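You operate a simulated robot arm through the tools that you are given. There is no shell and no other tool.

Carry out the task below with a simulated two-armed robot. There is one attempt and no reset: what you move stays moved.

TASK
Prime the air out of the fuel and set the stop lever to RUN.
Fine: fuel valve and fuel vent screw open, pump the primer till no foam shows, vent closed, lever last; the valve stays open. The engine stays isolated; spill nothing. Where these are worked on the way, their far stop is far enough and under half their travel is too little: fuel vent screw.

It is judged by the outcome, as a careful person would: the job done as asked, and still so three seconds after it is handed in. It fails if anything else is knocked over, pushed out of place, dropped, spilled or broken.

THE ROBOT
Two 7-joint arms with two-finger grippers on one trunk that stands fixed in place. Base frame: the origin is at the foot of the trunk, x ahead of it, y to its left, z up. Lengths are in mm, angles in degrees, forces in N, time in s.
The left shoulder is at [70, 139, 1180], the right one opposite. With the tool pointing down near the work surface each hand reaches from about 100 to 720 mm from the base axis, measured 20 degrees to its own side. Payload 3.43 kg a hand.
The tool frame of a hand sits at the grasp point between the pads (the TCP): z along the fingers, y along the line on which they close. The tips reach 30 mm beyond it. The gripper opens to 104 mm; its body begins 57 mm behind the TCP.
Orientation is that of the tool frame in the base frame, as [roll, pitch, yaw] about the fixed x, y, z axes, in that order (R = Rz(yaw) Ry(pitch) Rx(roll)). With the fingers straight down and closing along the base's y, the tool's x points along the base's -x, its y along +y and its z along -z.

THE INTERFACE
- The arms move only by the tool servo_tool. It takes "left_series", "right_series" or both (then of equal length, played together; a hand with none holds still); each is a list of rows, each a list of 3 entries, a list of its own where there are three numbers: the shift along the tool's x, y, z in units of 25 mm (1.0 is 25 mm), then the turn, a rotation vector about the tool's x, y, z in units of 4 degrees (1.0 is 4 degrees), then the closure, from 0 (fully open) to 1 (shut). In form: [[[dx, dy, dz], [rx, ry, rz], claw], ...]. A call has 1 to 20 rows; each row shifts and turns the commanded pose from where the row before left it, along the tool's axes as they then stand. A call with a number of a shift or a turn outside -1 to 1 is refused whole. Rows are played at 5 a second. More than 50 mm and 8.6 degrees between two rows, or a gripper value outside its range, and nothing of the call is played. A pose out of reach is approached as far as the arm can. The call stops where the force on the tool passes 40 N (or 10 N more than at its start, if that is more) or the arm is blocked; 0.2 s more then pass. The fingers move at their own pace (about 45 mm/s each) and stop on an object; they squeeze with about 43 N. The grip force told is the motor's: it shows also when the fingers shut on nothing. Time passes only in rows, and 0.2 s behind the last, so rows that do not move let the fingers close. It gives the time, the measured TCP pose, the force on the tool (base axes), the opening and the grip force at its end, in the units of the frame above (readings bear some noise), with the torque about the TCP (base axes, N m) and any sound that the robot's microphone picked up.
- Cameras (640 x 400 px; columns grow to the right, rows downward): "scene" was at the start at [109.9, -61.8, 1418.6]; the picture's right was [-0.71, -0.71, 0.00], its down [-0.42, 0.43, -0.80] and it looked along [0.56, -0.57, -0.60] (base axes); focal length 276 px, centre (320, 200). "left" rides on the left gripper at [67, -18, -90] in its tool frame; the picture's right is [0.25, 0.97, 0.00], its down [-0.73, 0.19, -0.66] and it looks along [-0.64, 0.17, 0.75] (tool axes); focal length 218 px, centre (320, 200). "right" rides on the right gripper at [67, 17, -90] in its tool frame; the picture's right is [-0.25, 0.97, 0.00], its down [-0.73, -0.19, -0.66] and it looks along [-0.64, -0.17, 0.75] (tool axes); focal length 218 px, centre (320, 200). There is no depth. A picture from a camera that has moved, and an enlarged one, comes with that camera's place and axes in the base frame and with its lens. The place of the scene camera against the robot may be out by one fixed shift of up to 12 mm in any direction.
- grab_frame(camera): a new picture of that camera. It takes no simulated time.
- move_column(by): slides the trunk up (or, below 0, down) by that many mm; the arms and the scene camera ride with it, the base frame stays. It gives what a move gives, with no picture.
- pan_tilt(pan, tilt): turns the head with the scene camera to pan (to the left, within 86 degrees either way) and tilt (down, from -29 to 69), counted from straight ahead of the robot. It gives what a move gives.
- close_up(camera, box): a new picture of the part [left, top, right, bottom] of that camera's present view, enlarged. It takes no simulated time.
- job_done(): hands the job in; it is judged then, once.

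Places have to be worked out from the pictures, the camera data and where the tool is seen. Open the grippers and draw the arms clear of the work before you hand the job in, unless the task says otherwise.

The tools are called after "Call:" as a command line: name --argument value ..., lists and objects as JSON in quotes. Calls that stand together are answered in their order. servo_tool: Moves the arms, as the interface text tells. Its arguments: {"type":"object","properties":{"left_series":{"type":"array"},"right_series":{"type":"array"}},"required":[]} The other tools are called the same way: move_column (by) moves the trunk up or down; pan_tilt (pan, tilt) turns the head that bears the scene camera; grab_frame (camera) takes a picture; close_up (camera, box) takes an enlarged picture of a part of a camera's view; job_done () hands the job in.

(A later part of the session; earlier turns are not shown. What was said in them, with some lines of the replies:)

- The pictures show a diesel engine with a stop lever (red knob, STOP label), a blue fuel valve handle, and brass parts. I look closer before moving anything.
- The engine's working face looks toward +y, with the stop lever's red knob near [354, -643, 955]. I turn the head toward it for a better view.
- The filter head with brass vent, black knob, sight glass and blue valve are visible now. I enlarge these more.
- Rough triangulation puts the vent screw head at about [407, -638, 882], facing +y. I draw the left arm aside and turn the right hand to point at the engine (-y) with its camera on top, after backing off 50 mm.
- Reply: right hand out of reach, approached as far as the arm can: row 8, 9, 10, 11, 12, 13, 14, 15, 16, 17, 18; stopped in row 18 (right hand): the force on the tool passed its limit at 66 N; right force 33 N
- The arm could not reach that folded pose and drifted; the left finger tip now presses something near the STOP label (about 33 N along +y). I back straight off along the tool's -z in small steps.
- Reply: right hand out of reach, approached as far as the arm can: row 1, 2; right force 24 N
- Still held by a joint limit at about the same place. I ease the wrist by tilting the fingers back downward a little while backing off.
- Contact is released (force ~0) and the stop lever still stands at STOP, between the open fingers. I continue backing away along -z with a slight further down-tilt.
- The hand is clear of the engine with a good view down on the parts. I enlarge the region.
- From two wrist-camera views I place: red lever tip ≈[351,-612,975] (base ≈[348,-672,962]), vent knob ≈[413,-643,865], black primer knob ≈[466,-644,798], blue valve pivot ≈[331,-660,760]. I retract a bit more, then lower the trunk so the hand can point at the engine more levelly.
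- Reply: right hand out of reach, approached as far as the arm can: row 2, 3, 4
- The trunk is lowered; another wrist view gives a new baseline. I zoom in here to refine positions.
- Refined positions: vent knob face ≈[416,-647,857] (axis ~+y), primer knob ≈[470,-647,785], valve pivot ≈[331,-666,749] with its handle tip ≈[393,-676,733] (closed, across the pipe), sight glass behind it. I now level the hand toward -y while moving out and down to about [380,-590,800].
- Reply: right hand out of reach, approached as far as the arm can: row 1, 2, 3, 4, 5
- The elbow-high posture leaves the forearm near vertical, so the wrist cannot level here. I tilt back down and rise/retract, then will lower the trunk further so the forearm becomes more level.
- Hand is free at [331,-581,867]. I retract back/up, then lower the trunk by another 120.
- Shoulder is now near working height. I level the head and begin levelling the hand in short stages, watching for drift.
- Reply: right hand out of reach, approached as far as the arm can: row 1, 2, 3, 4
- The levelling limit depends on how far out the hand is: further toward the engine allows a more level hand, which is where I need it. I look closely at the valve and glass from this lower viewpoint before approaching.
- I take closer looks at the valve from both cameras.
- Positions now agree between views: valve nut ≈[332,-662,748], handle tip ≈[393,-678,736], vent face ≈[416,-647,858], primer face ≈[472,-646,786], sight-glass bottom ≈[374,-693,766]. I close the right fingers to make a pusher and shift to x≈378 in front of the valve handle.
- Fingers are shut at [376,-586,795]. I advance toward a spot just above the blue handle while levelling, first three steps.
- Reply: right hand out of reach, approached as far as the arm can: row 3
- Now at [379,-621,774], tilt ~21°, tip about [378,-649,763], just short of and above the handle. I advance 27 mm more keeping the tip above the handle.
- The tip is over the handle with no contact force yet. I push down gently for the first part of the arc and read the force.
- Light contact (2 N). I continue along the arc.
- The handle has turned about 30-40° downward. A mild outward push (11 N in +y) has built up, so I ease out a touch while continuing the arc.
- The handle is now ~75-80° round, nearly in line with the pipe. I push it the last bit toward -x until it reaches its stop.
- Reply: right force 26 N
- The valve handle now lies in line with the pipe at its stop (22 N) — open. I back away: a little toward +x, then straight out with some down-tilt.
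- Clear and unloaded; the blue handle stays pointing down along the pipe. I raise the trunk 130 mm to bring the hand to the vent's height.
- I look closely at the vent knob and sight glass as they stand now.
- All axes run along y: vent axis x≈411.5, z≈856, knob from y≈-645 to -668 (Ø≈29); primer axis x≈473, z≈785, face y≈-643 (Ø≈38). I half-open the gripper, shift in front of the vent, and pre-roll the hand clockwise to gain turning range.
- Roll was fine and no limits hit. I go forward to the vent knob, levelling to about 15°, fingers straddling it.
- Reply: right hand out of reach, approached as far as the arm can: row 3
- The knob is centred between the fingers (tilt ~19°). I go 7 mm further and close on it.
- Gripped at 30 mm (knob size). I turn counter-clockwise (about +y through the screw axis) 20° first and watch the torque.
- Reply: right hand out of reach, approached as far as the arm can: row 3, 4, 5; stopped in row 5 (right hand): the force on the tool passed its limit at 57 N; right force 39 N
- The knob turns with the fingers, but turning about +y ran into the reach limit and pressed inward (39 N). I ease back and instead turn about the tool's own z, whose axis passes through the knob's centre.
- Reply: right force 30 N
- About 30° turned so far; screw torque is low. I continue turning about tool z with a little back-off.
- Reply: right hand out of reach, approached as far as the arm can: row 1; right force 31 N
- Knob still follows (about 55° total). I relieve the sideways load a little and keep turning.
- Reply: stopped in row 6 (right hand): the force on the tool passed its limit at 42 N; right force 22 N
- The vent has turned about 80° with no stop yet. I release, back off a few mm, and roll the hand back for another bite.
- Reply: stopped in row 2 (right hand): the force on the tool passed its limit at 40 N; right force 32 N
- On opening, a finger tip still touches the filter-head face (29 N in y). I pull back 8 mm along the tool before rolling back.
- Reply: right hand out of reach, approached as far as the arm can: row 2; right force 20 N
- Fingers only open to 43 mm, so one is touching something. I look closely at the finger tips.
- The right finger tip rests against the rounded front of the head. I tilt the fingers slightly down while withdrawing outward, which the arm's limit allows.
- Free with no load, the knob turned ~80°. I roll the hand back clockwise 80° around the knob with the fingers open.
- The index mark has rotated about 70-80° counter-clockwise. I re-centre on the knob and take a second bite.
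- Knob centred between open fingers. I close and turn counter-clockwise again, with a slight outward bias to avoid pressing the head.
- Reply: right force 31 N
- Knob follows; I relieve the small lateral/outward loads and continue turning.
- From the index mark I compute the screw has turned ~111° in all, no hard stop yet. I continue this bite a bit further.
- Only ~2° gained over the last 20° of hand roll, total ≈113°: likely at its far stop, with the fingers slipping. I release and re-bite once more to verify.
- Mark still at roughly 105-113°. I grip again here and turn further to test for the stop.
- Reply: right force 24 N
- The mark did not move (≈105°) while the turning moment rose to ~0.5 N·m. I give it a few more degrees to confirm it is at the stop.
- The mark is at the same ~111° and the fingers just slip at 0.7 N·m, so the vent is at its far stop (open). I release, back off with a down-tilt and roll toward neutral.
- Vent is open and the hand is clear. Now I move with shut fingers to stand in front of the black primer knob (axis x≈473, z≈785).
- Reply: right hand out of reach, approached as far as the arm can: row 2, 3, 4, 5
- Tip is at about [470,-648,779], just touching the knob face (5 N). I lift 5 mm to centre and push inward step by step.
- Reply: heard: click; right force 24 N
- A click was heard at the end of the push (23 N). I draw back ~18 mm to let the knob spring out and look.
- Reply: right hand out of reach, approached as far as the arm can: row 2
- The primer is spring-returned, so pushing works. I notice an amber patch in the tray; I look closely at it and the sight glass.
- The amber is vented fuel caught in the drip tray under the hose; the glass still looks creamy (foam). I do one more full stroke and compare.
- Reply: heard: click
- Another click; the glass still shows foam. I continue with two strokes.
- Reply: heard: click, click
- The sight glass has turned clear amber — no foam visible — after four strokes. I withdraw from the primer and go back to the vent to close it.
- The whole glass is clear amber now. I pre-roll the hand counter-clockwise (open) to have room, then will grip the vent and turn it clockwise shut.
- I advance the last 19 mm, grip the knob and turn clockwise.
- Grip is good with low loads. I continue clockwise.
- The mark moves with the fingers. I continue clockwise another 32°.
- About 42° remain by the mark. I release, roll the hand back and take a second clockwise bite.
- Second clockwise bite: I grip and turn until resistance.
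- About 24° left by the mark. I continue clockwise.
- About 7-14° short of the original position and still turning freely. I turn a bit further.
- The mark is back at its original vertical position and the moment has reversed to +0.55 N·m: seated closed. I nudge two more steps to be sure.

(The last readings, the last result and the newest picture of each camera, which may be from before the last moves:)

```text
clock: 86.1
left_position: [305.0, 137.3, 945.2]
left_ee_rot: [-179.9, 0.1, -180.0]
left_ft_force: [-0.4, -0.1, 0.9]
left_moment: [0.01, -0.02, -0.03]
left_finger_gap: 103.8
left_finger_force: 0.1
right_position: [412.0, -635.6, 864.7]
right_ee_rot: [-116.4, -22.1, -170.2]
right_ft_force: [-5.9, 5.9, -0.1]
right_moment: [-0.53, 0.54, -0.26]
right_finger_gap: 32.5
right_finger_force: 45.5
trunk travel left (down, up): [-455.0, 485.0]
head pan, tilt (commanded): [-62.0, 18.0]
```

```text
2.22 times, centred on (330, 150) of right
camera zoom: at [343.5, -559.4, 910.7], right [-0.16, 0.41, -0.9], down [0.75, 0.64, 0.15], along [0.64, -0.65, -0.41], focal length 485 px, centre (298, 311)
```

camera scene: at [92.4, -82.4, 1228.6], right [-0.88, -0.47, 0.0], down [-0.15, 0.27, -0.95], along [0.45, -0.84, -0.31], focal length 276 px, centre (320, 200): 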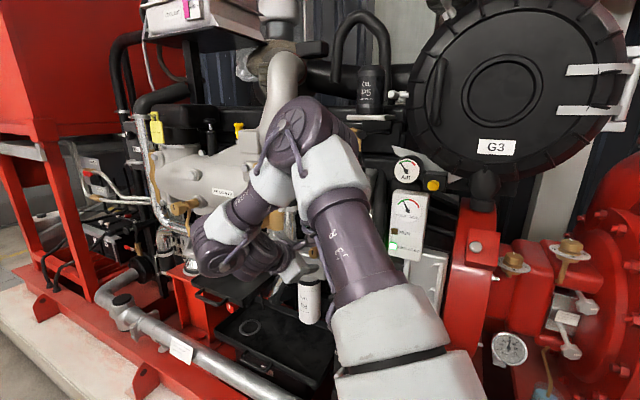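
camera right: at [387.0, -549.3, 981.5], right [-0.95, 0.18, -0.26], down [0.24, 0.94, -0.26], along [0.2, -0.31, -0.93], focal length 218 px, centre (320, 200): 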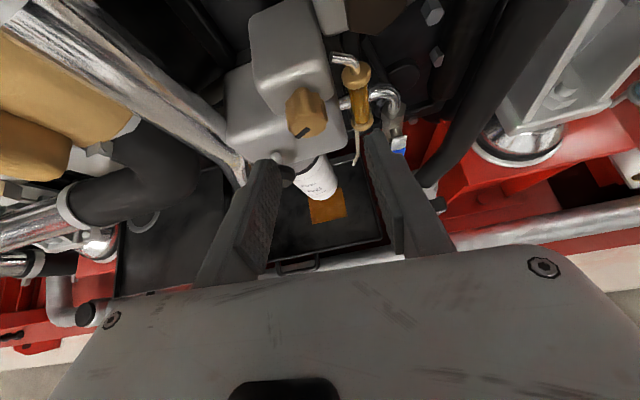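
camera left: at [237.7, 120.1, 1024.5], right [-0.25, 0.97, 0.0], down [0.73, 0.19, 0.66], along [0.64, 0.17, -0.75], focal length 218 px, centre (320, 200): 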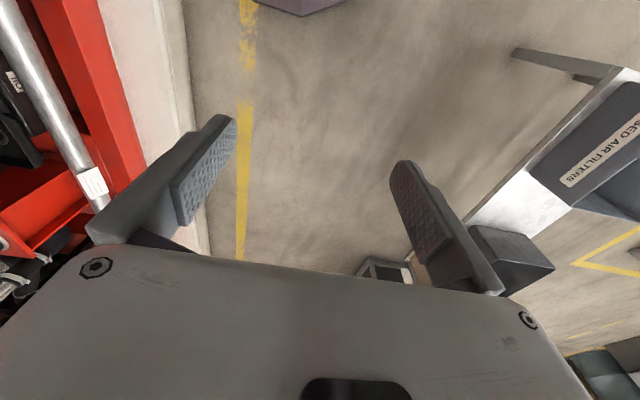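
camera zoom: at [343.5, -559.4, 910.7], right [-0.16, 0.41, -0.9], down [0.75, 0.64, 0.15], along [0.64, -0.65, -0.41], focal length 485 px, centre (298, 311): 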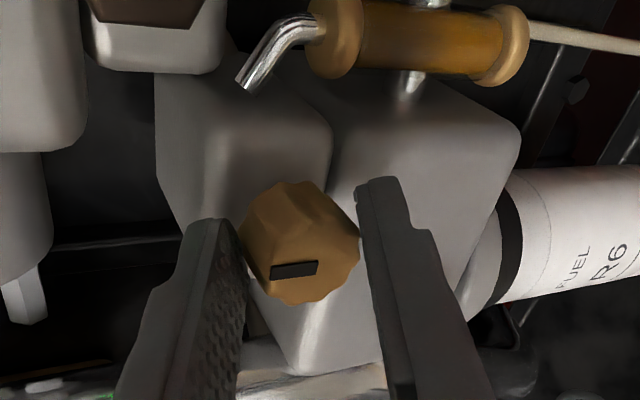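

The knob no longer turns while the hand does: vent fully closed. I release, back away with down-tilt and roll the hand back to neutral.

Call:
servo_tool --right_series '[[[0, 0, 0], [0, 0, 0], 0.48], [[0, 0, 0], [0, 0, 0], 0.48], [[0, 0, -0.5], [-0.685, -0.306, 0], 0.48], [[0, 0, -0.6], [-0.685, -0.306, 0], 0.48], [[0, 0, -0.6], [-0.5, -0.25, 0], 0.48], [[0, 0, -0.6], [-0.5, -0.25, 0], 0.48], [[0, 0, 0], [0, 0, -1], 0.48], [[0, 0, 0], [0, 0, -1], 0.48], [[0, 0, 0], [0, 0, -1], 0.48], [[0, 0, 0], [0, 0, -1], 0.48], [[0, 0, 0], [0, 0, -1], 0.48], [[0, 0, 0], [0, 0, -1], 0.48], [[0, 0, 0], [0, 0, -1], 0.48], [[0, 0, 0], [0, 0, -1], 0.48], [[0, 0, 0], [0, 0, -1], 0.48], [[0, 0, 0], [0, 0, -1], 0.48], [[0, 0, 0], [0, 0, -1], 0.48], [[0, 0, 0], [0, 0, -1], 0.48], [[0, 0, 0], [0, 0, -1], 1], [[0, 0, 0], [0, 0, -1], 1]]'

Call:
grab_frame --camera "right"

Call:
grab_frame --camera "scene"

```text
clock: 90.3
left_position: [306.0, 135.9, 945.0]
left_ee_rot: [-180.0, 0.0, 179.8]
left_ft_force: [-0.1, 0.1, 0.9]
left_moment: [0.02, -0.01, -0.01]
left_finger_gap: 104.1
left_finger_force: 0.0
right_position: [409.5, -586.3, 891.6]
right_ee_rot: [-166.4, -54.2, -107.0]
right_ft_force: [0.3, -0.5, -0.3]
right_moment: [0.01, 0.0, 0.02]
right_finger_gap: 1.6
right_finger_force: 0.3
trunk travel left (down, up): [-455.0, 485.0]
head pan, tilt (commanded): [-62.0, 18.0]
```

```text
taken
camera right: at [382.3, -549.9, 993.7], right [-0.91, 0.24, -0.34], down [0.32, 0.93, -0.19], along [0.27, -0.28, -0.92], focal length 218 px, centre (320, 200)
```

right: 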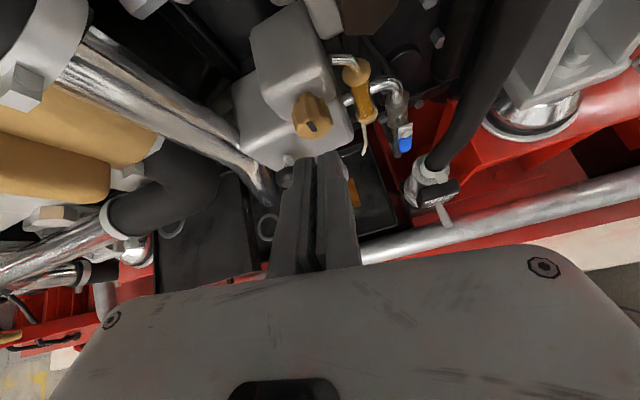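

```text
taken
camera scene: at [92.3, -82.4, 1228.6], right [-0.88, -0.47, 0.0], down [-0.15, 0.27, -0.95], along [0.45, -0.84, -0.31], focal length 276 px, centre (320, 200)
```

scene: 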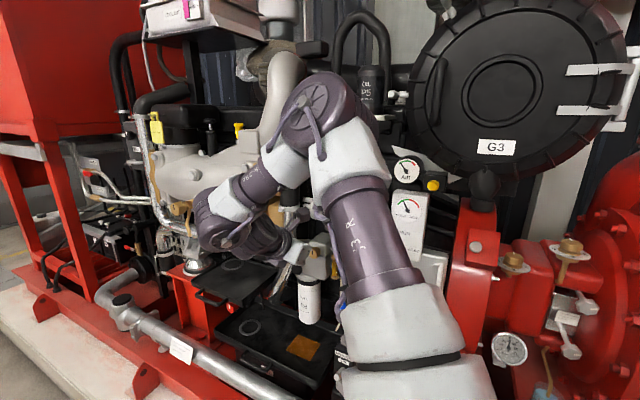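

Vent closed, hand clear. I step back toward x≈355 and raise the trunk to see the stop lever properly before moving it.

Call:
servo_tool --right_series '[[[0.06, 0.55, -0.4], [0, -0.5, 0], 1], [[0.06, 0.55, -0.4], [0, -0.5, 0], 1], [[0.06, 0.55, -0.4], [0, -0.5, 0], 1], [[0.06, 0.55, -0.4], [0, -0.5, 0], 1]]'

Call:
move_column --by 130

Call:
grab_frame --camera "right"

Call:
grab_frame --camera "scene"

```text
clock: 91.3
left_position: [306.1, 134.6, 946.7]
left_ee_rot: [-180.0, 0.1, 179.9]
left_ft_force: [0.5, 0.0, 0.2]
left_moment: [-0.01, -0.04, 0.01]
left_finger_gap: 103.9
left_finger_force: 0.0
right_position: [357.4, -553.2, 913.9]
right_ee_rot: [-168.4, -46.2, -104.5]
right_ft_force: [-0.5, 0.9, -0.1]
right_moment: [0.02, -0.01, 0.03]
right_finger_gap: 0.1
right_finger_force: 34.7
trunk travel left (down, up): [-455.0, 485.0]
head pan, tilt (commanded): [-62.0, 18.0]
```

```text
clock: 92.9
left_position: [306.1, 136.6, 1075.2]
left_ee_rot: [180.0, 0.1, 179.9]
left_ft_force: [0.2, -0.6, -0.2]
left_moment: [0.04, -0.01, -0.01]
left_finger_gap: 103.8
left_finger_force: 0.1
right_position: [358.1, -551.8, 1044.5]
right_ee_rot: [-168.4, -46.2, -104.5]
right_ft_force: [-0.3, 0.2, 0.5]
right_moment: [-0.04, 0.05, 0.0]
right_finger_gap: 0.2
right_finger_force: 35.4
trunk travel left (down, up): [-585.0, 355.0]
head pan, tilt (commanded): [-62.0, 18.0]
```

```text
taken
camera right: at [325.8, -531.2, 1149.1], right [-0.91, 0.27, -0.32], down [0.3, 0.95, -0.06], along [0.29, -0.15, -0.95], focal length 218 px, centre (320, 200)
```

right: 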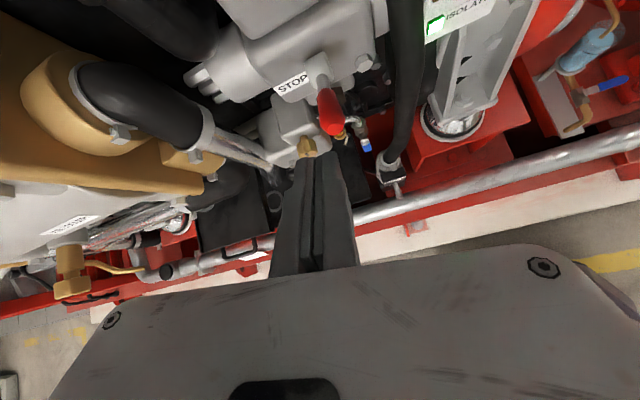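

```text
taken
camera scene: at [92.5, -82.4, 1358.6], right [-0.88, -0.47, 0.0], down [-0.15, 0.27, -0.95], along [0.45, -0.84, -0.31], focal length 276 px, centre (320, 200)
```

scene: 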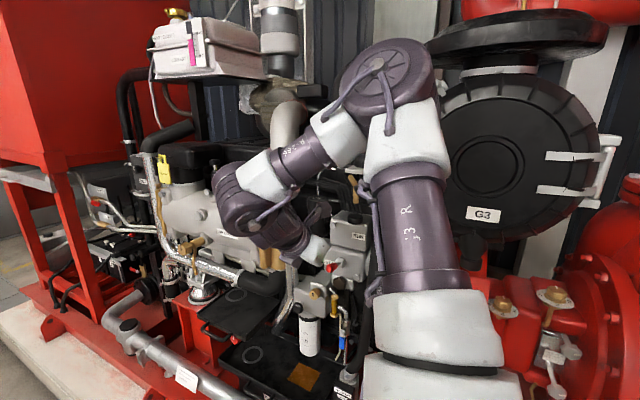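

Call:
close_up --camera "right" --box '[240, 0, 400, 160]'

Call:
close_up --camera "right" --box '[270, 50, 360, 150]'

Call:
close_up --camera "scene" --box '[300, 200, 400, 300]'

```text
2.50 times, centred on (320, 80) of right
camera zoom: at [325.8, -531.2, 1149.1], right [-0.91, 0.27, -0.32], down [0.3, 0.95, -0.06], along [0.29, -0.15, -0.95], focal length 546 px, centre (320, 500)
```

zoom: 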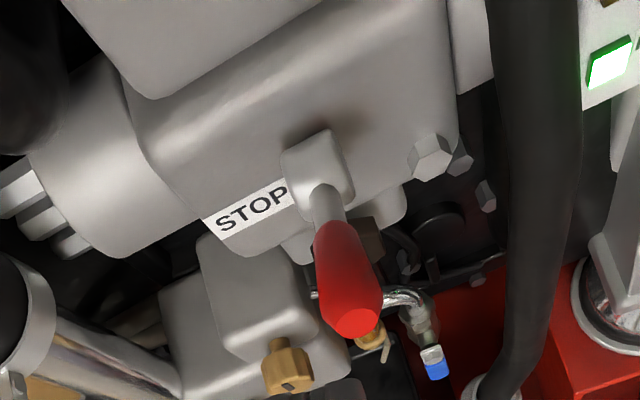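

```text
4.00 times, centred on (315, 100) of right
camera zoom: at [325.8, -531.2, 1149.1], right [-0.91, 0.27, -0.32], down [0.3, 0.95, -0.06], along [0.29, -0.15, -0.95], focal length 873 px, centre (340, 600)
```

zoom: 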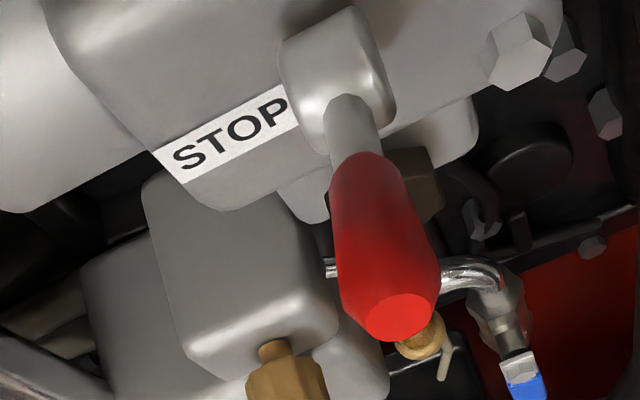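

```text
4.00 times, centred on (350, 250) of scene
camera zoom: at [92.5, -82.4, 1358.6], right [-0.88, -0.47, 0.0], down [-0.15, 0.27, -0.95], along [0.45, -0.84, -0.31], focal length 1104 px, centre (200, 0)
```

zoom: 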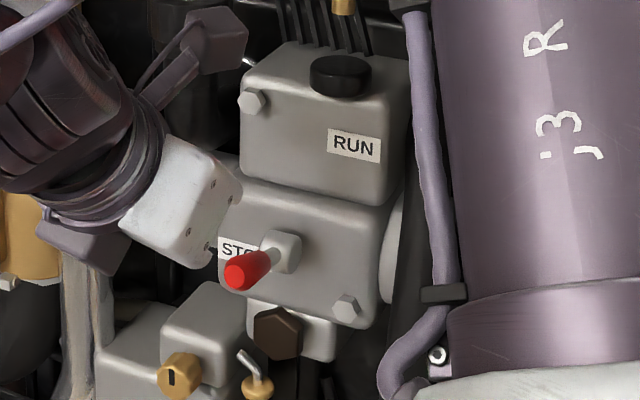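

The lever points straight out (+y, ~13° up) at STOP, base ≈[348,-670,959], tip ≈[350,-611,972]; the RUN label is above it. I plan to lift it from below with shut fingers; first lower the trunk 100 mm so the hand can come in under it.

Call:
move_column --by -100

Call:
servo_tool --right_series '[[[0.2, 0.018, 0.324], [0, 1, 0], 1], [[0.2, 0.018, 0.324], [0, 1, 0], 1], [[0.2, 0.018, 0.324], [0, 1, 0], 1]]'

Call:
grab_frame --camera "right"

```text
clock: 94.2
left_position: [307.2, 135.8, 975.2]
left_ee_rot: [-180.0, 0.0, 180.0]
left_ft_force: [0.8, 0.8, -0.3]
left_moment: [-0.02, 0.02, 0.01]
left_finger_gap: 103.9
left_finger_force: 0.1
right_position: [357.1, -552.6, 944.4]
right_ee_rot: [-168.4, -46.4, -104.6]
right_ft_force: [0.2, 0.8, 0.7]
right_moment: [-0.02, 0.01, 0.05]
right_finger_gap: 0.1
right_finger_force: 34.3
trunk travel left (down, up): [-485.0, 455.0]
head pan, tilt (commanded): [-62.0, 18.0]
```

```text
clock: 95.0
left_position: [306.7, 135.6, 975.4]
left_ee_rot: [179.9, 0.0, 179.9]
left_ft_force: [0.6, 0.5, -0.4]
left_moment: [-0.03, 0.04, 0.0]
left_finger_gap: 104.0
left_finger_force: 0.0
right_position: [352.6, -580.0, 940.5]
right_ee_rot: [-164.8, -58.1, -109.0]
right_ft_force: [0.5, -0.8, 0.2]
right_moment: [0.03, -0.01, 0.02]
right_finger_gap: 0.0
right_finger_force: 35.1
trunk travel left (down, up): [-485.0, 455.0]
head pan, tilt (commanded): [-62.0, 18.0]
```

```text
taken
camera right: at [325.2, -536.7, 1039.4], right [-0.91, 0.23, -0.35], down [0.33, 0.91, -0.26], along [0.26, -0.35, -0.9], focal length 218 px, centre (320, 200)
```

right: 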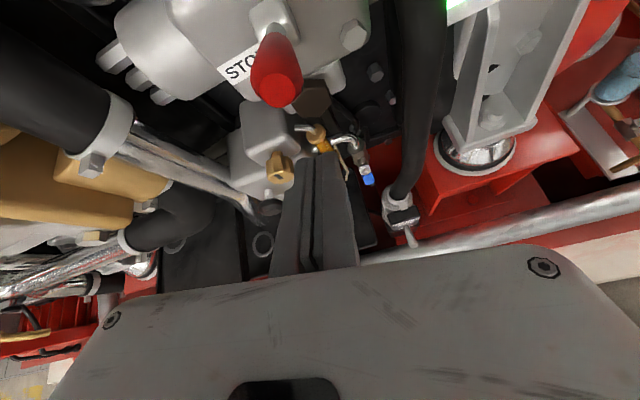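

I slide in under the lever tip, levelling a little more.

Call:
servo_tool --right_series '[[[0.33, -0.016, 0.325], [0, 1, 0], 1], [[0.3, -0.016, 0.325], [0, 0.8, 0], 1]]'

Call:
grab_frame --camera "right"

Call:
close_up --camera "scene" --box '[280, 150, 400, 270]'

```text
clock: 95.6
left_position: [307.0, 135.6, 974.9]
left_ee_rot: [180.0, 0.0, 179.9]
left_ft_force: [-0.2, -0.1, 1.0]
left_moment: [0.02, -0.01, 0.01]
left_finger_gap: 104.3
left_finger_force: 0.0
right_position: [348.3, -617.1, 942.7]
right_ee_rot: [-160.9, -64.7, -113.4]
right_ft_force: [0.1, 0.0, 0.2]
right_moment: [-0.04, -0.04, 0.02]
right_finger_gap: 0.0
right_finger_force: 34.2
right hand out of reach, approached as far as the arm can: row 1, 2
trunk travel left (down, up): [-485.0, 455.0]
head pan, tilt (commanded): [-62.0, 18.0]
```

```text
taken
camera right: at [322.8, -559.6, 1035.6], right [-0.91, 0.2, -0.36], down [0.34, 0.87, -0.37], along [0.24, -0.46, -0.86], focal length 218 px, centre (320, 200)
```

right: 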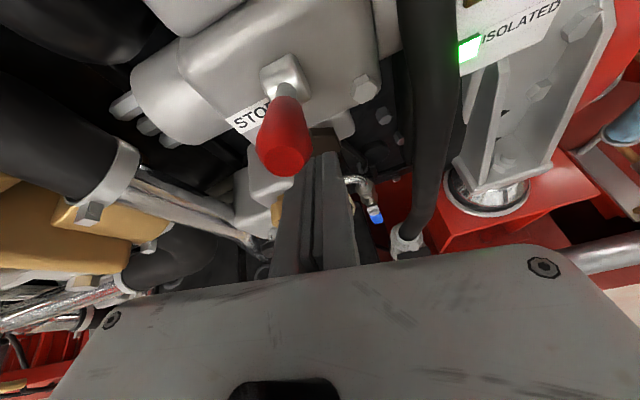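

```text
3.33 times, centred on (340, 210) of scene
camera zoom: at [92.4, -82.7, 1258.6], right [-0.88, -0.47, 0.0], down [-0.15, 0.27, -0.95], along [0.45, -0.84, -0.31], focal length 920 px, centre (253, 167)
```

zoom: 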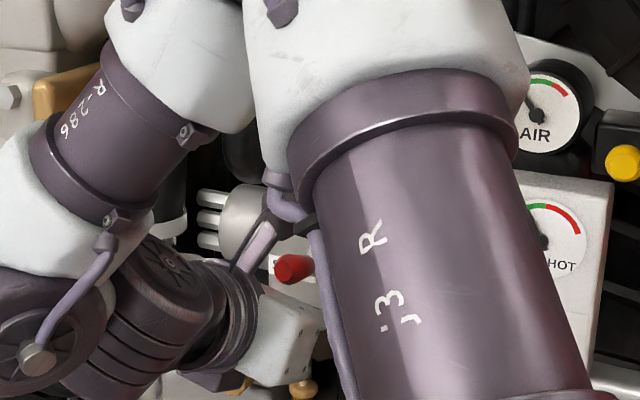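

I am below the lever with ~10 mm clearance. I raise in small steps and watch the force.

Call:
servo_tool --right_series '[[[0.181, -0.028, -0.081], [0, 0, 0], 1], [[0.181, -0.028, -0.081], [0, 0, 0], 1], [[0.181, -0.028, -0.081], [0, 0, 0], 1]]'

Call:
grab_frame --camera "right"

```text
clock: 96.4
left_position: [305.8, 136.6, 977.1]
left_ee_rot: [-179.9, 0.0, 179.9]
left_ft_force: [0.2, 0.0, 0.1]
left_moment: [0.01, 0.0, -0.01]
left_finger_gap: 104.2
left_finger_force: 0.0
right_position: [351.0, -619.0, 955.4]
right_ee_rot: [-161.1, -64.6, -113.2]
right_ft_force: [-0.1, 2.8, -0.8]
right_moment: [-0.02, -0.04, 0.02]
right_finger_gap: 0.0
right_finger_force: 34.9
right hand out of reach, approached as far as the arm can: row 3
trunk travel left (down, up): [-485.0, 455.0]
head pan, tilt (commanded): [-62.0, 18.0]
```

```text
taken
camera right: at [323.9, -562.4, 1049.1], right [-0.91, 0.2, -0.36], down [0.34, 0.87, -0.37], along [0.24, -0.46, -0.86], focal length 218 px, centre (320, 200)
```

right: 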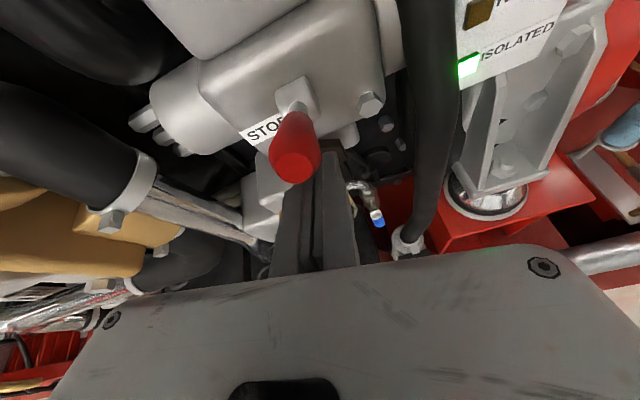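

Just about at contact. I use the trunk for a clean vertical lift of 8 mm and check the force.

Call:
move_column --by 8

Call:
grab_frame --camera "right"

```text
clock: 97.0
left_position: [305.7, 135.5, 982.7]
left_ee_rot: [180.0, 0.0, 179.9]
left_ft_force: [0.0, 0.3, 0.5]
left_moment: [-0.02, 0.0, 0.0]
left_finger_gap: 103.9
left_finger_force: 0.2
right_position: [349.6, -618.2, 964.9]
right_ee_rot: [-161.0, -64.7, -113.4]
right_ft_force: [1.2, -0.6, -0.1]
right_moment: [0.02, -0.01, -0.02]
right_finger_gap: 0.0
right_finger_force: 34.8
trunk travel left (down, up): [-493.0, 447.0]
head pan, tilt (commanded): [-62.0, 18.0]
```

```text
taken
camera right: at [323.6, -562.7, 1057.5], right [-0.91, 0.2, -0.36], down [0.34, 0.87, -0.37], along [0.24, -0.46, -0.86], focal length 218 px, centre (320, 200)
```

right: 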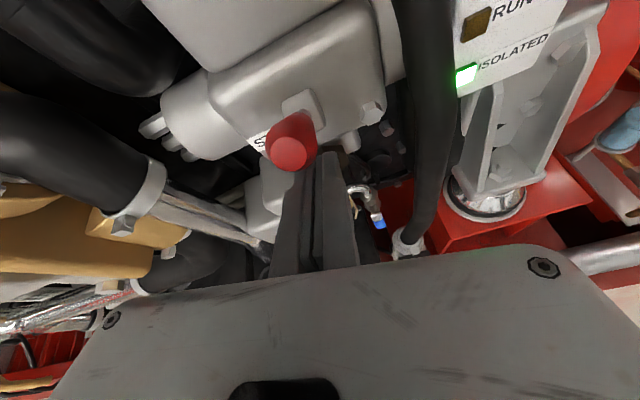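

The lever lifts easily (it rotates upward). I continue up with the trunk.

Call:
move_column --by 12

Call:
grab_frame --camera "right"

Call:
close_up --camera "right" --box '[230, 60, 390, 200]'

```text
clock: 97.6
left_position: [307.3, 135.0, 995.2]
left_ee_rot: [-179.9, 0.0, 180.0]
left_ft_force: [0.3, -0.6, -0.5]
left_moment: [0.0, -0.01, 0.02]
left_finger_gap: 103.9
left_finger_force: 0.1
right_position: [349.9, -618.4, 977.6]
right_ee_rot: [-160.9, -64.7, -113.3]
right_ft_force: [-0.1, 0.6, 0.2]
right_moment: [0.03, -0.02, 0.02]
right_finger_gap: 0.0
right_finger_force: 34.4
trunk travel left (down, up): [-505.0, 435.0]
head pan, tilt (commanded): [-62.0, 18.0]
```

```text
taken
camera right: at [323.6, -562.4, 1069.6], right [-0.91, 0.2, -0.36], down [0.34, 0.87, -0.37], along [0.24, -0.46, -0.86], focal length 218 px, centre (320, 200)
```

right: 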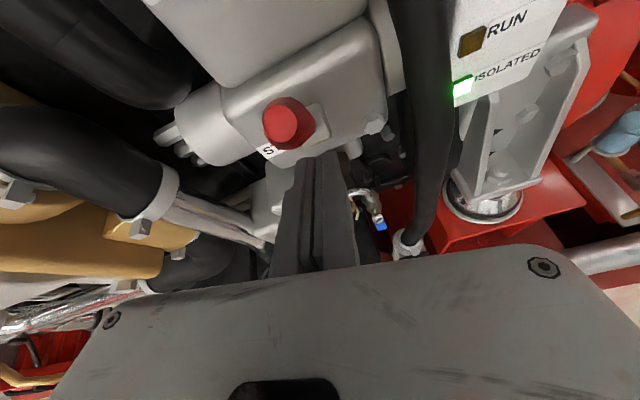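

```text
2.86 times, centred on (310, 130) of right
camera zoom: at [323.6, -562.4, 1069.6], right [-0.91, 0.2, -0.36], down [0.34, 0.87, -0.37], along [0.24, -0.46, -0.86], focal length 624 px, centre (349, 400)
```

zoom: 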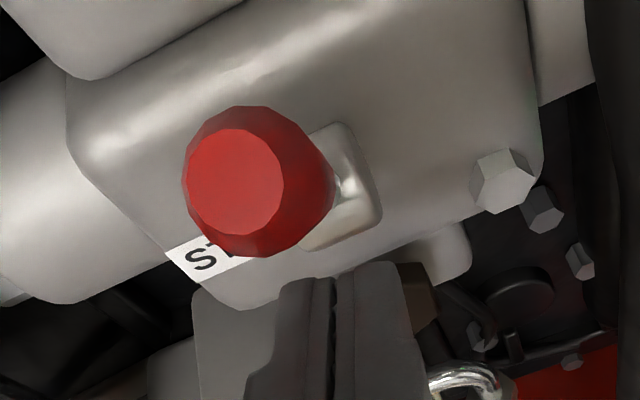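

The lever has swung up to ~56°. I keep lifting.

Call:
move_column --by 14

Call:
close_up --camera "right" --box '[200, 40, 400, 200]'

Call:
close_up --camera "scene" --box '[280, 150, 400, 270]'

```text
clock: 98.2
left_position: [307.2, 135.8, 1009.6]
left_ee_rot: [-179.9, 0.0, 179.9]
left_ft_force: [0.1, 0.5, -0.1]
left_moment: [-0.01, -0.02, 0.01]
left_finger_gap: 103.9
left_finger_force: 0.0
right_position: [350.2, -618.4, 990.8]
right_ee_rot: [-160.9, -64.8, -113.3]
right_ft_force: [-0.2, 0.0, 0.4]
right_moment: [0.02, -0.01, 0.01]
right_finger_gap: 0.0
right_finger_force: 34.1
trunk travel left (down, up): [-519.0, 421.0]
head pan, tilt (commanded): [-62.0, 18.0]
```

```text
2.50 times, centred on (300, 120) of right
camera zoom: at [323.7, -562.6, 1083.4], right [-0.91, 0.2, -0.36], down [0.34, 0.87, -0.37], along [0.24, -0.46, -0.86], focal length 546 px, centre (370, 400)
```

zoom: 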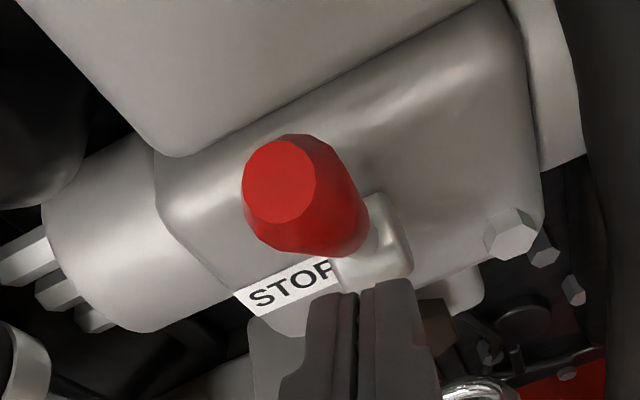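

```text
3.33 times, centred on (340, 210) of scene
camera zoom: at [92.4, -82.2, 1292.7], right [-0.88, -0.47, 0.0], down [-0.15, 0.27, -0.95], along [0.45, -0.84, -0.31], focal length 920 px, centre (253, 167)
```

zoom: 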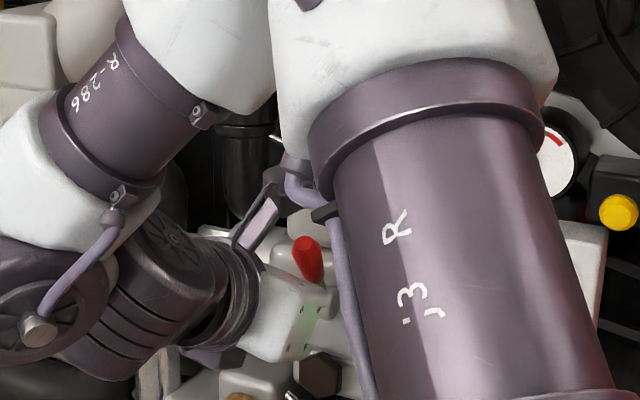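

Lever is at ~71° and still free. I continue up, then will press inward to find its RUN stop.

Call:
move_column --by 12

Call:
close_up --camera "right" --box '[200, 40, 400, 200]'

```text
clock: 98.8
left_position: [307.1, 135.5, 1021.0]
left_ee_rot: [-179.9, 0.1, 180.0]
left_ft_force: [-0.3, -0.4, 0.6]
left_moment: [0.01, 0.01, 0.01]
left_finger_gap: 103.8
left_finger_force: 0.1
right_position: [349.3, -619.1, 1001.9]
right_ee_rot: [-160.9, -64.7, -113.2]
right_ft_force: [0.2, 1.0, 0.2]
right_moment: [0.01, 0.0, -0.03]
right_finger_gap: 0.1
right_finger_force: 35.0
trunk travel left (down, up): [-531.0, 409.0]
head pan, tilt (commanded): [-62.0, 18.0]
```

```text
2.50 times, centred on (300, 120) of right
camera zoom: at [323.8, -562.7, 1095.2], right [-0.91, 0.2, -0.36], down [0.34, 0.87, -0.37], along [0.24, -0.46, -0.86], focal length 546 px, centre (370, 400)
```

zoom: 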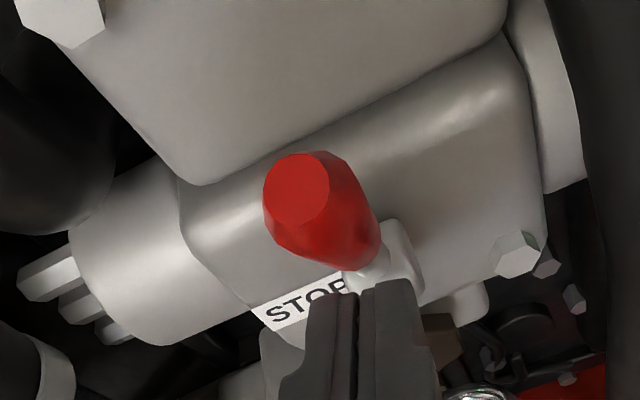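

Lever ~79°. I raise 10 mm more and press inward gently to find the end of its travel.

Call:
move_column --by 10

Call:
servo_tool --right_series '[[[0.078, -0.021, 0.183], [0, 0, 0], 1], [[0.078, -0.021, 0.183], [0, 0, 0], 1]]'

Call:
close_up --camera "right" --box '[200, 40, 400, 200]'

```text
clock: 99.4
left_position: [307.7, 136.0, 1031.7]
left_ee_rot: [-179.9, 0.1, 179.9]
left_ft_force: [-0.1, -0.3, -0.3]
left_moment: [0.01, 0.01, 0.01]
left_finger_gap: 104.0
left_finger_force: 0.0
right_position: [350.0, -618.8, 1013.2]
right_ee_rot: [-160.9, -64.7, -113.3]
right_ft_force: [0.2, 0.4, 0.3]
right_moment: [0.05, 0.02, -0.03]
right_finger_gap: 0.1
right_finger_force: 34.5
trunk travel left (down, up): [-541.0, 399.0]
head pan, tilt (commanded): [-62.0, 18.0]
```

```text
clock: 100.0
left_position: [306.4, 137.6, 1030.7]
left_ee_rot: [-179.9, 0.0, 179.9]
left_ft_force: [0.0, -0.2, 0.4]
left_moment: [0.01, 0.02, 0.0]
left_finger_gap: 104.0
left_finger_force: 0.1
right_position: [350.2, -626.4, 1011.8]
right_ee_rot: [-161.0, -64.6, -113.1]
right_ft_force: [-1.2, 9.9, -1.6]
right_moment: [0.03, -0.03, 0.01]
right_finger_gap: 0.0
right_finger_force: 34.4
trunk travel left (down, up): [-541.0, 399.0]
head pan, tilt (commanded): [-62.0, 18.0]
```

```text
2.50 times, centred on (300, 120) of right
camera zoom: at [324.0, -571.2, 1104.6], right [-0.91, 0.2, -0.36], down [0.34, 0.87, -0.37], along [0.24, -0.46, -0.86], focal length 546 px, centre (370, 400)
```

zoom: 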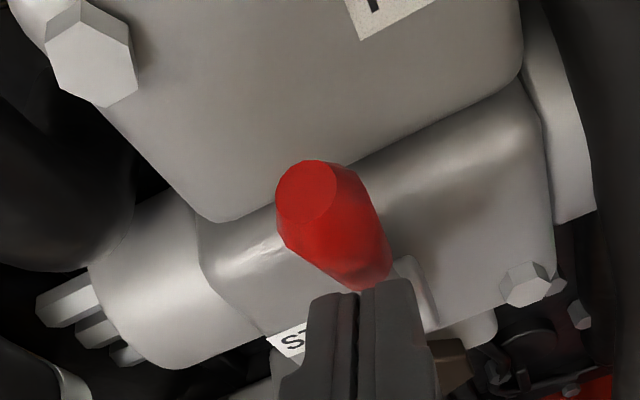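

Lever is now about vertical (~90°) with 10 N resistance. I press one more small step to confirm it is at its stop.

Call:
servo_tool --right_series '[[[0.05, -0.013, 0.12], [0, 0, 0], 1], [[0, 0, 0], [0, 0, 0], 1]]'

Call:
close_up --camera "right" --box '[200, 40, 400, 200]'

```text
clock: 100.6
left_position: [307.0, 139.9, 1029.4]
left_ee_rot: [-179.6, 0.0, 179.9]
left_ft_force: [0.0, 0.7, 0.6]
left_moment: [-0.03, -0.02, -0.03]
left_finger_gap: 103.9
left_finger_force: 0.0
right_position: [349.7, -627.7, 1012.3]
right_ee_rot: [-161.2, -64.6, -113.0]
right_ft_force: [-4.5, 32.2, -14.4]
right_moment: [0.28, 0.02, -0.06]
right_finger_gap: 0.1
right_finger_force: 34.9
trunk travel left (down, up): [-541.0, 399.0]
head pan, tilt (commanded): [-62.0, 18.0]
```

```text
2.50 times, centred on (300, 120) of right
camera zoom: at [324.1, -571.7, 1105.0], right [-0.91, 0.2, -0.36], down [0.34, 0.87, -0.37], along [0.24, -0.45, -0.86], focal length 546 px, centre (370, 400)
```

zoom: 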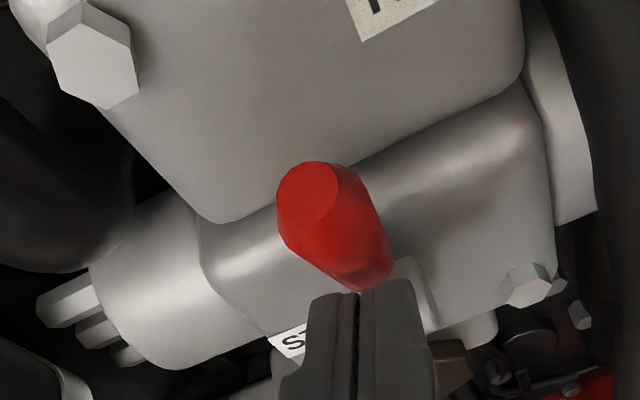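

32 N with no more movement: the lever is at its upper stop, toward RUN. I withdraw straight back and check that it stays.

Call:
servo_tool --right_series '[[[0, 0, -0.4], [0, -0.3, 0], 1], [[0, 0, -0.7], [0, -0.7, 0], 1], [[0, 0, -0.8], [0, -0.8, 0], 1], [[0, 0, -0.8], [0, -0.8, 0], 1], [[0, 0, -0.8], [0, -0.8, 0], 1]]'

Call:
grab_frame --camera "right"

Call:
grab_frame --camera "scene"

```text
clock: 101.8
left_position: [305.5, 135.1, 1031.6]
left_ee_rot: [180.0, 0.0, 179.9]
left_ft_force: [-0.8, 0.4, 0.5]
left_moment: [-0.04, -0.04, 0.01]
left_finger_gap: 104.0
left_finger_force: 0.0
right_position: [349.5, -563.0, 1050.3]
right_ee_rot: [-166.9, -51.4, -106.1]
right_ft_force: [-0.4, 0.6, 0.1]
right_moment: [0.0, -0.03, 0.0]
right_finger_gap: 0.2
right_finger_force: 34.6
right hand out of reach, approached as far as the arm can: row 4, 5
trunk travel left (down, up): [-541.0, 399.0]
head pan, tilt (commanded): [-62.0, 18.0]
```

```text
taken
camera right: at [319.4, -532.7, 1152.9], right [-0.91, 0.25, -0.33], down [0.31, 0.94, -0.14], along [0.28, -0.23, -0.93], focal length 218 px, centre (320, 200)
```

right: 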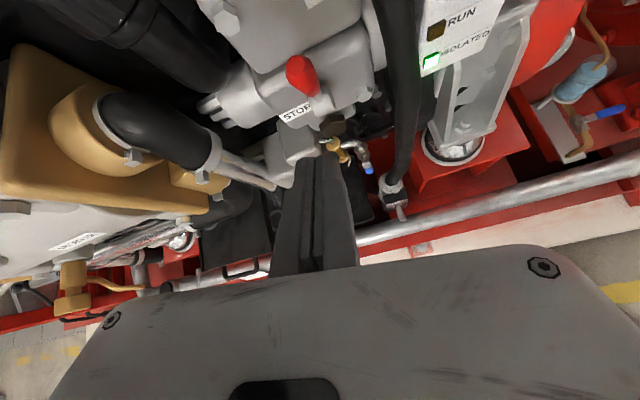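

```text
taken
camera scene: at [91.7, -81.5, 1314.7], right [-0.88, -0.47, 0.0], down [-0.14, 0.27, -0.95], along [0.45, -0.84, -0.31], focal length 276 px, centre (320, 200)
```

scene: 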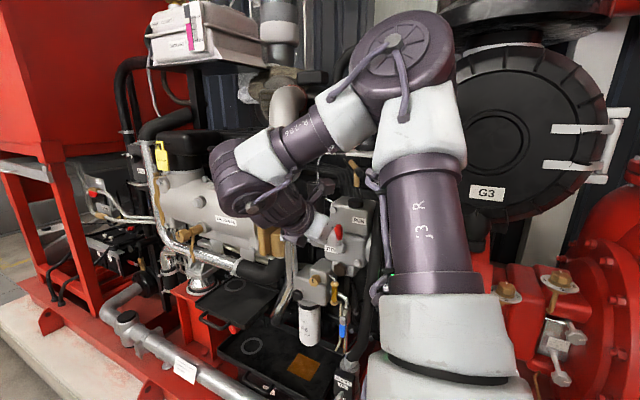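

The lever stays upright. I verify all states in a close-up.

Call:
close_up --camera "scene" --box '[280, 190, 400, 310]'

Call:
close_up --camera "scene" --box '[280, 240, 380, 390]'

Call:
close_up --camera "right" --box '[200, 0, 480, 200]'

```text
3.33 times, centred on (340, 250) of scene
camera zoom: at [91.7, -81.5, 1314.7], right [-0.88, -0.47, 0.0], down [-0.14, 0.27, -0.95], along [0.45, -0.84, -0.31], focal length 920 px, centre (253, 33)
```

zoom: 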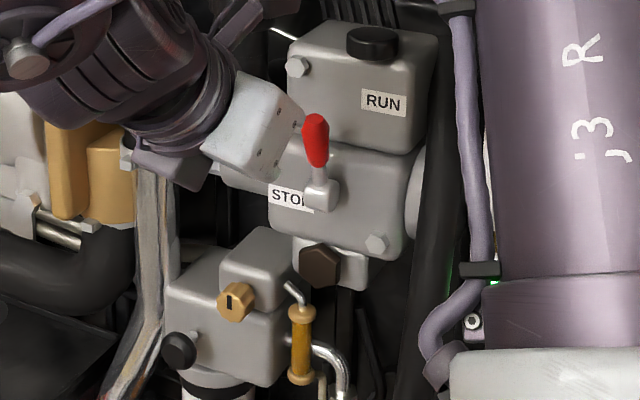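

```text
2.67 times, centred on (330, 315) of scene
camera zoom: at [91.7, -81.5, 1314.7], right [-0.88, -0.47, 0.0], down [-0.14, 0.27, -0.95], along [0.45, -0.84, -0.31], focal length 736 px, centre (293, -107)
```

zoom: 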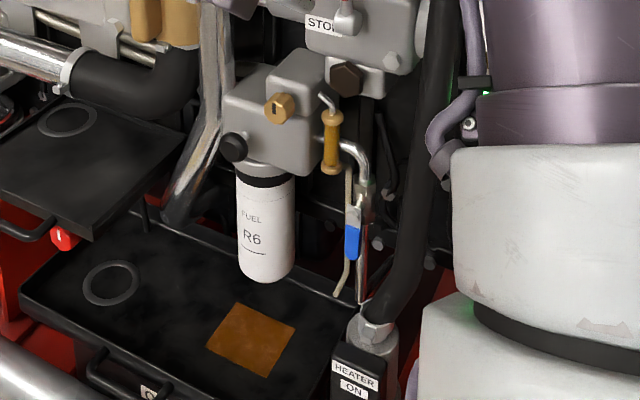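

```text
2.00 times, centred on (340, 100) of right
camera zoom: at [319.4, -532.7, 1152.9], right [-0.91, 0.25, -0.33], down [0.31, 0.94, -0.14], along [0.28, -0.23, -0.93], focal length 436 px, centre (280, 400)
```

zoom: 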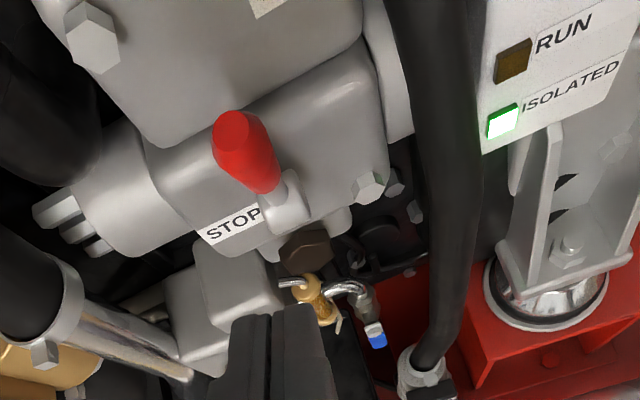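

Everything reads right: lever up at RUN, blue valve in line (open), vent mark back at closed, glass clear amber, ISOLATED light still on. I open the right gripper and draw the arm clear of the engine.

Call:
servo_tool --right_series '[[[-0.25, 0, -0.3], [0, -0.9, 0], 1], [[-0.25, 0, -0.3], [0, -0.9, 0], 1], [[-0.25, 0, -0.3], [0, -0.9, 0], 0.5], [[-0.3, 0, -0.3], [0, -0.9, 0], 0], [[-0.3, 0, -0.3], [0, -0.9, 0], 0], [[-0.3, 0, -0.3], [0, -0.9, 0], 0], [[-0.4, 0, -0.3], [0, -0.9, 0], 0], [[-0.4, 0, -0.3], [0, -0.9, 0], 0], [[-0.4, 0, -0.3], [0, -0.9, 0], 0], [[-0.4, 0, -0.3], [0, -0.9, 0], 0], [[-0.4, 0, -0.3], [0, -0.9, 0], 0], [[-0.4, 0, -0.3], [0, -0.9, 0], 0]]'

Call:
grab_frame --camera "right"

Call:
grab_frame --camera "scene"

```text
clock: 104.4
left_position: [306.7, 135.9, 1029.8]
left_ee_rot: [179.9, 0.0, 179.9]
left_ft_force: [-0.1, -0.2, -0.2]
left_moment: [0.03, 0.03, 0.0]
left_finger_gap: 104.1
left_finger_force: 0.1
right_position: [362.0, -431.8, 1074.3]
right_ee_rot: [-171.8, -8.9, -97.3]
right_ft_force: [0.0, 0.1, 0.5]
right_moment: [0.03, 0.0, -0.03]
right_finger_gap: 104.1
right_finger_force: 0.0
trunk travel left (down, up): [-541.0, 399.0]
head pan, tilt (commanded): [-62.0, 18.0]
```

```text
taken
camera right: at [323.2, -481.9, 1168.8], right [-0.92, 0.35, -0.17], down [0.2, 0.81, 0.56], along [0.33, 0.48, -0.81], focal length 218 px, centre (320, 200)
```

right: 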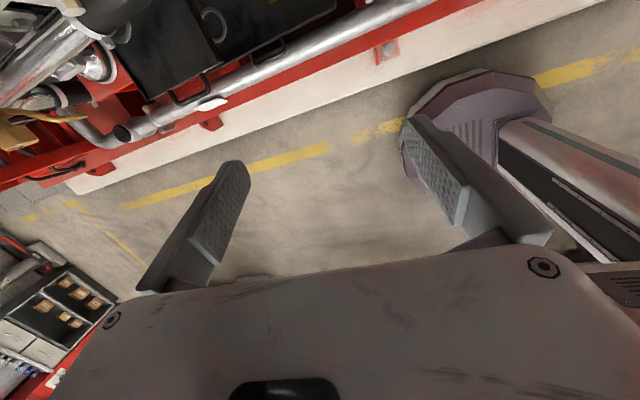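

```text
taken
camera scene: at [91.9, -82.5, 1314.6], right [-0.88, -0.47, 0.0], down [-0.14, 0.27, -0.95], along [0.45, -0.84, -0.31], focal length 276 px, centre (320, 200)
```

scene: 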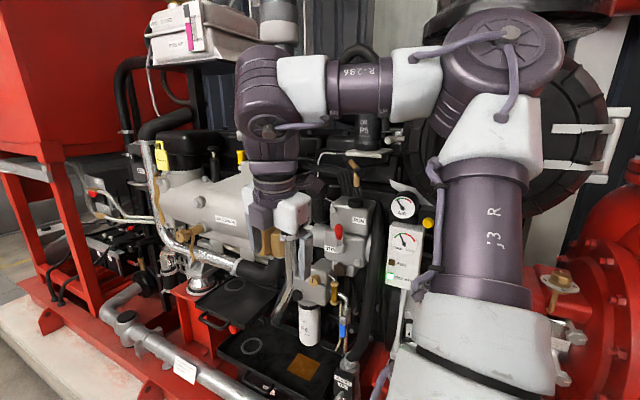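

The arm is clear and grippers open. Final check of the lever, vent, valve and panel.

Call:
close_up --camera "scene" --box '[290, 180, 430, 300]'

Call:
close_up --camera "scene" --box '[290, 260, 370, 340]'

```text
3.33 times, centred on (360, 240) of scene
camera zoom: at [91.9, -82.5, 1314.6], right [-0.88, -0.47, 0.0], down [-0.14, 0.27, -0.95], along [0.45, -0.84, -0.31], focal length 920 px, centre (187, 67)
```

zoom: 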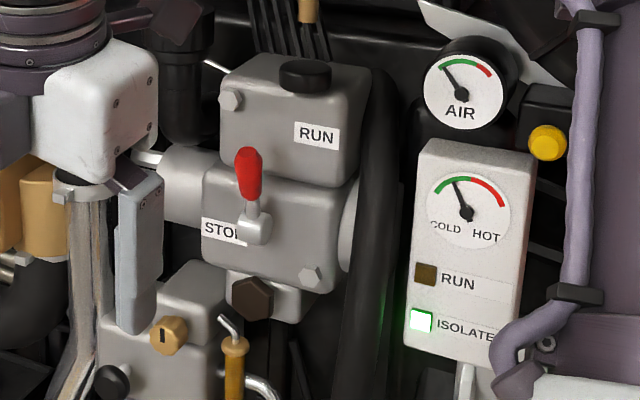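

```text
5.00 times, centred on (330, 300) of scene
camera zoom: at [91.9, -82.5, 1314.6], right [-0.88, -0.47, 0.0], down [-0.14, 0.27, -0.95], along [0.45, -0.84, -0.31], focal length 1380 px, centre (270, -300)
```

zoom: 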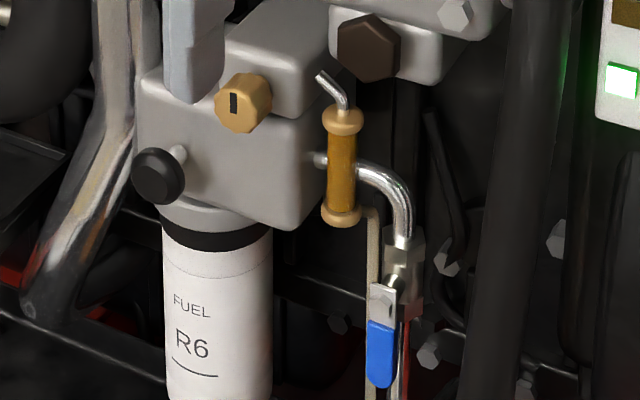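

Final state: the lever stands upright at RUN and the fuel valve is open in line with its pipe. The vent is back at its closed mark, the glass is clear amber, and ISOLATED is still lit. Both grippers are open and clear of the engine, so I hand the job in.

Call:
job_done

```text
The job is handed in.
```

I primed the air out of the fuel and set the stop lever to RUN, and the job is handed in. The judging result has not come back yet.

- **Fuel valve:** opened fully, its handle now in line with the pipe, and left open.
- **Vent screw:** opened to its far stop, about 110° by its mark. After pumping I turned it back until it seated closed.
- **Primer:** four strokes; the sight glass went from creamy foam to clear amber.
- **Stop lever:** moved last, lifted to its upper stop beside the RUN label. It was still there when I checked after drawing back.
- **Isolation:** the ISOLATED light stayed on throughout and the RUN lamp stayed off.

- **Fuel in the tray:** a small amber patch of fuel appeared in the drip tray under the filter during pumping. I saw none outside the tray, but a strict reading of "spill nothing" could count it.
- **Early bump:** the right arm drifted at its reach limit and a finger pressed against the engine near the STOP label, at up to 66 N. I backed it off, saw no damage, and nothing had moved.
- **Touches at the vent:** a finger tip also touched the filter head while I turned the vent screw. I saw no damage there.
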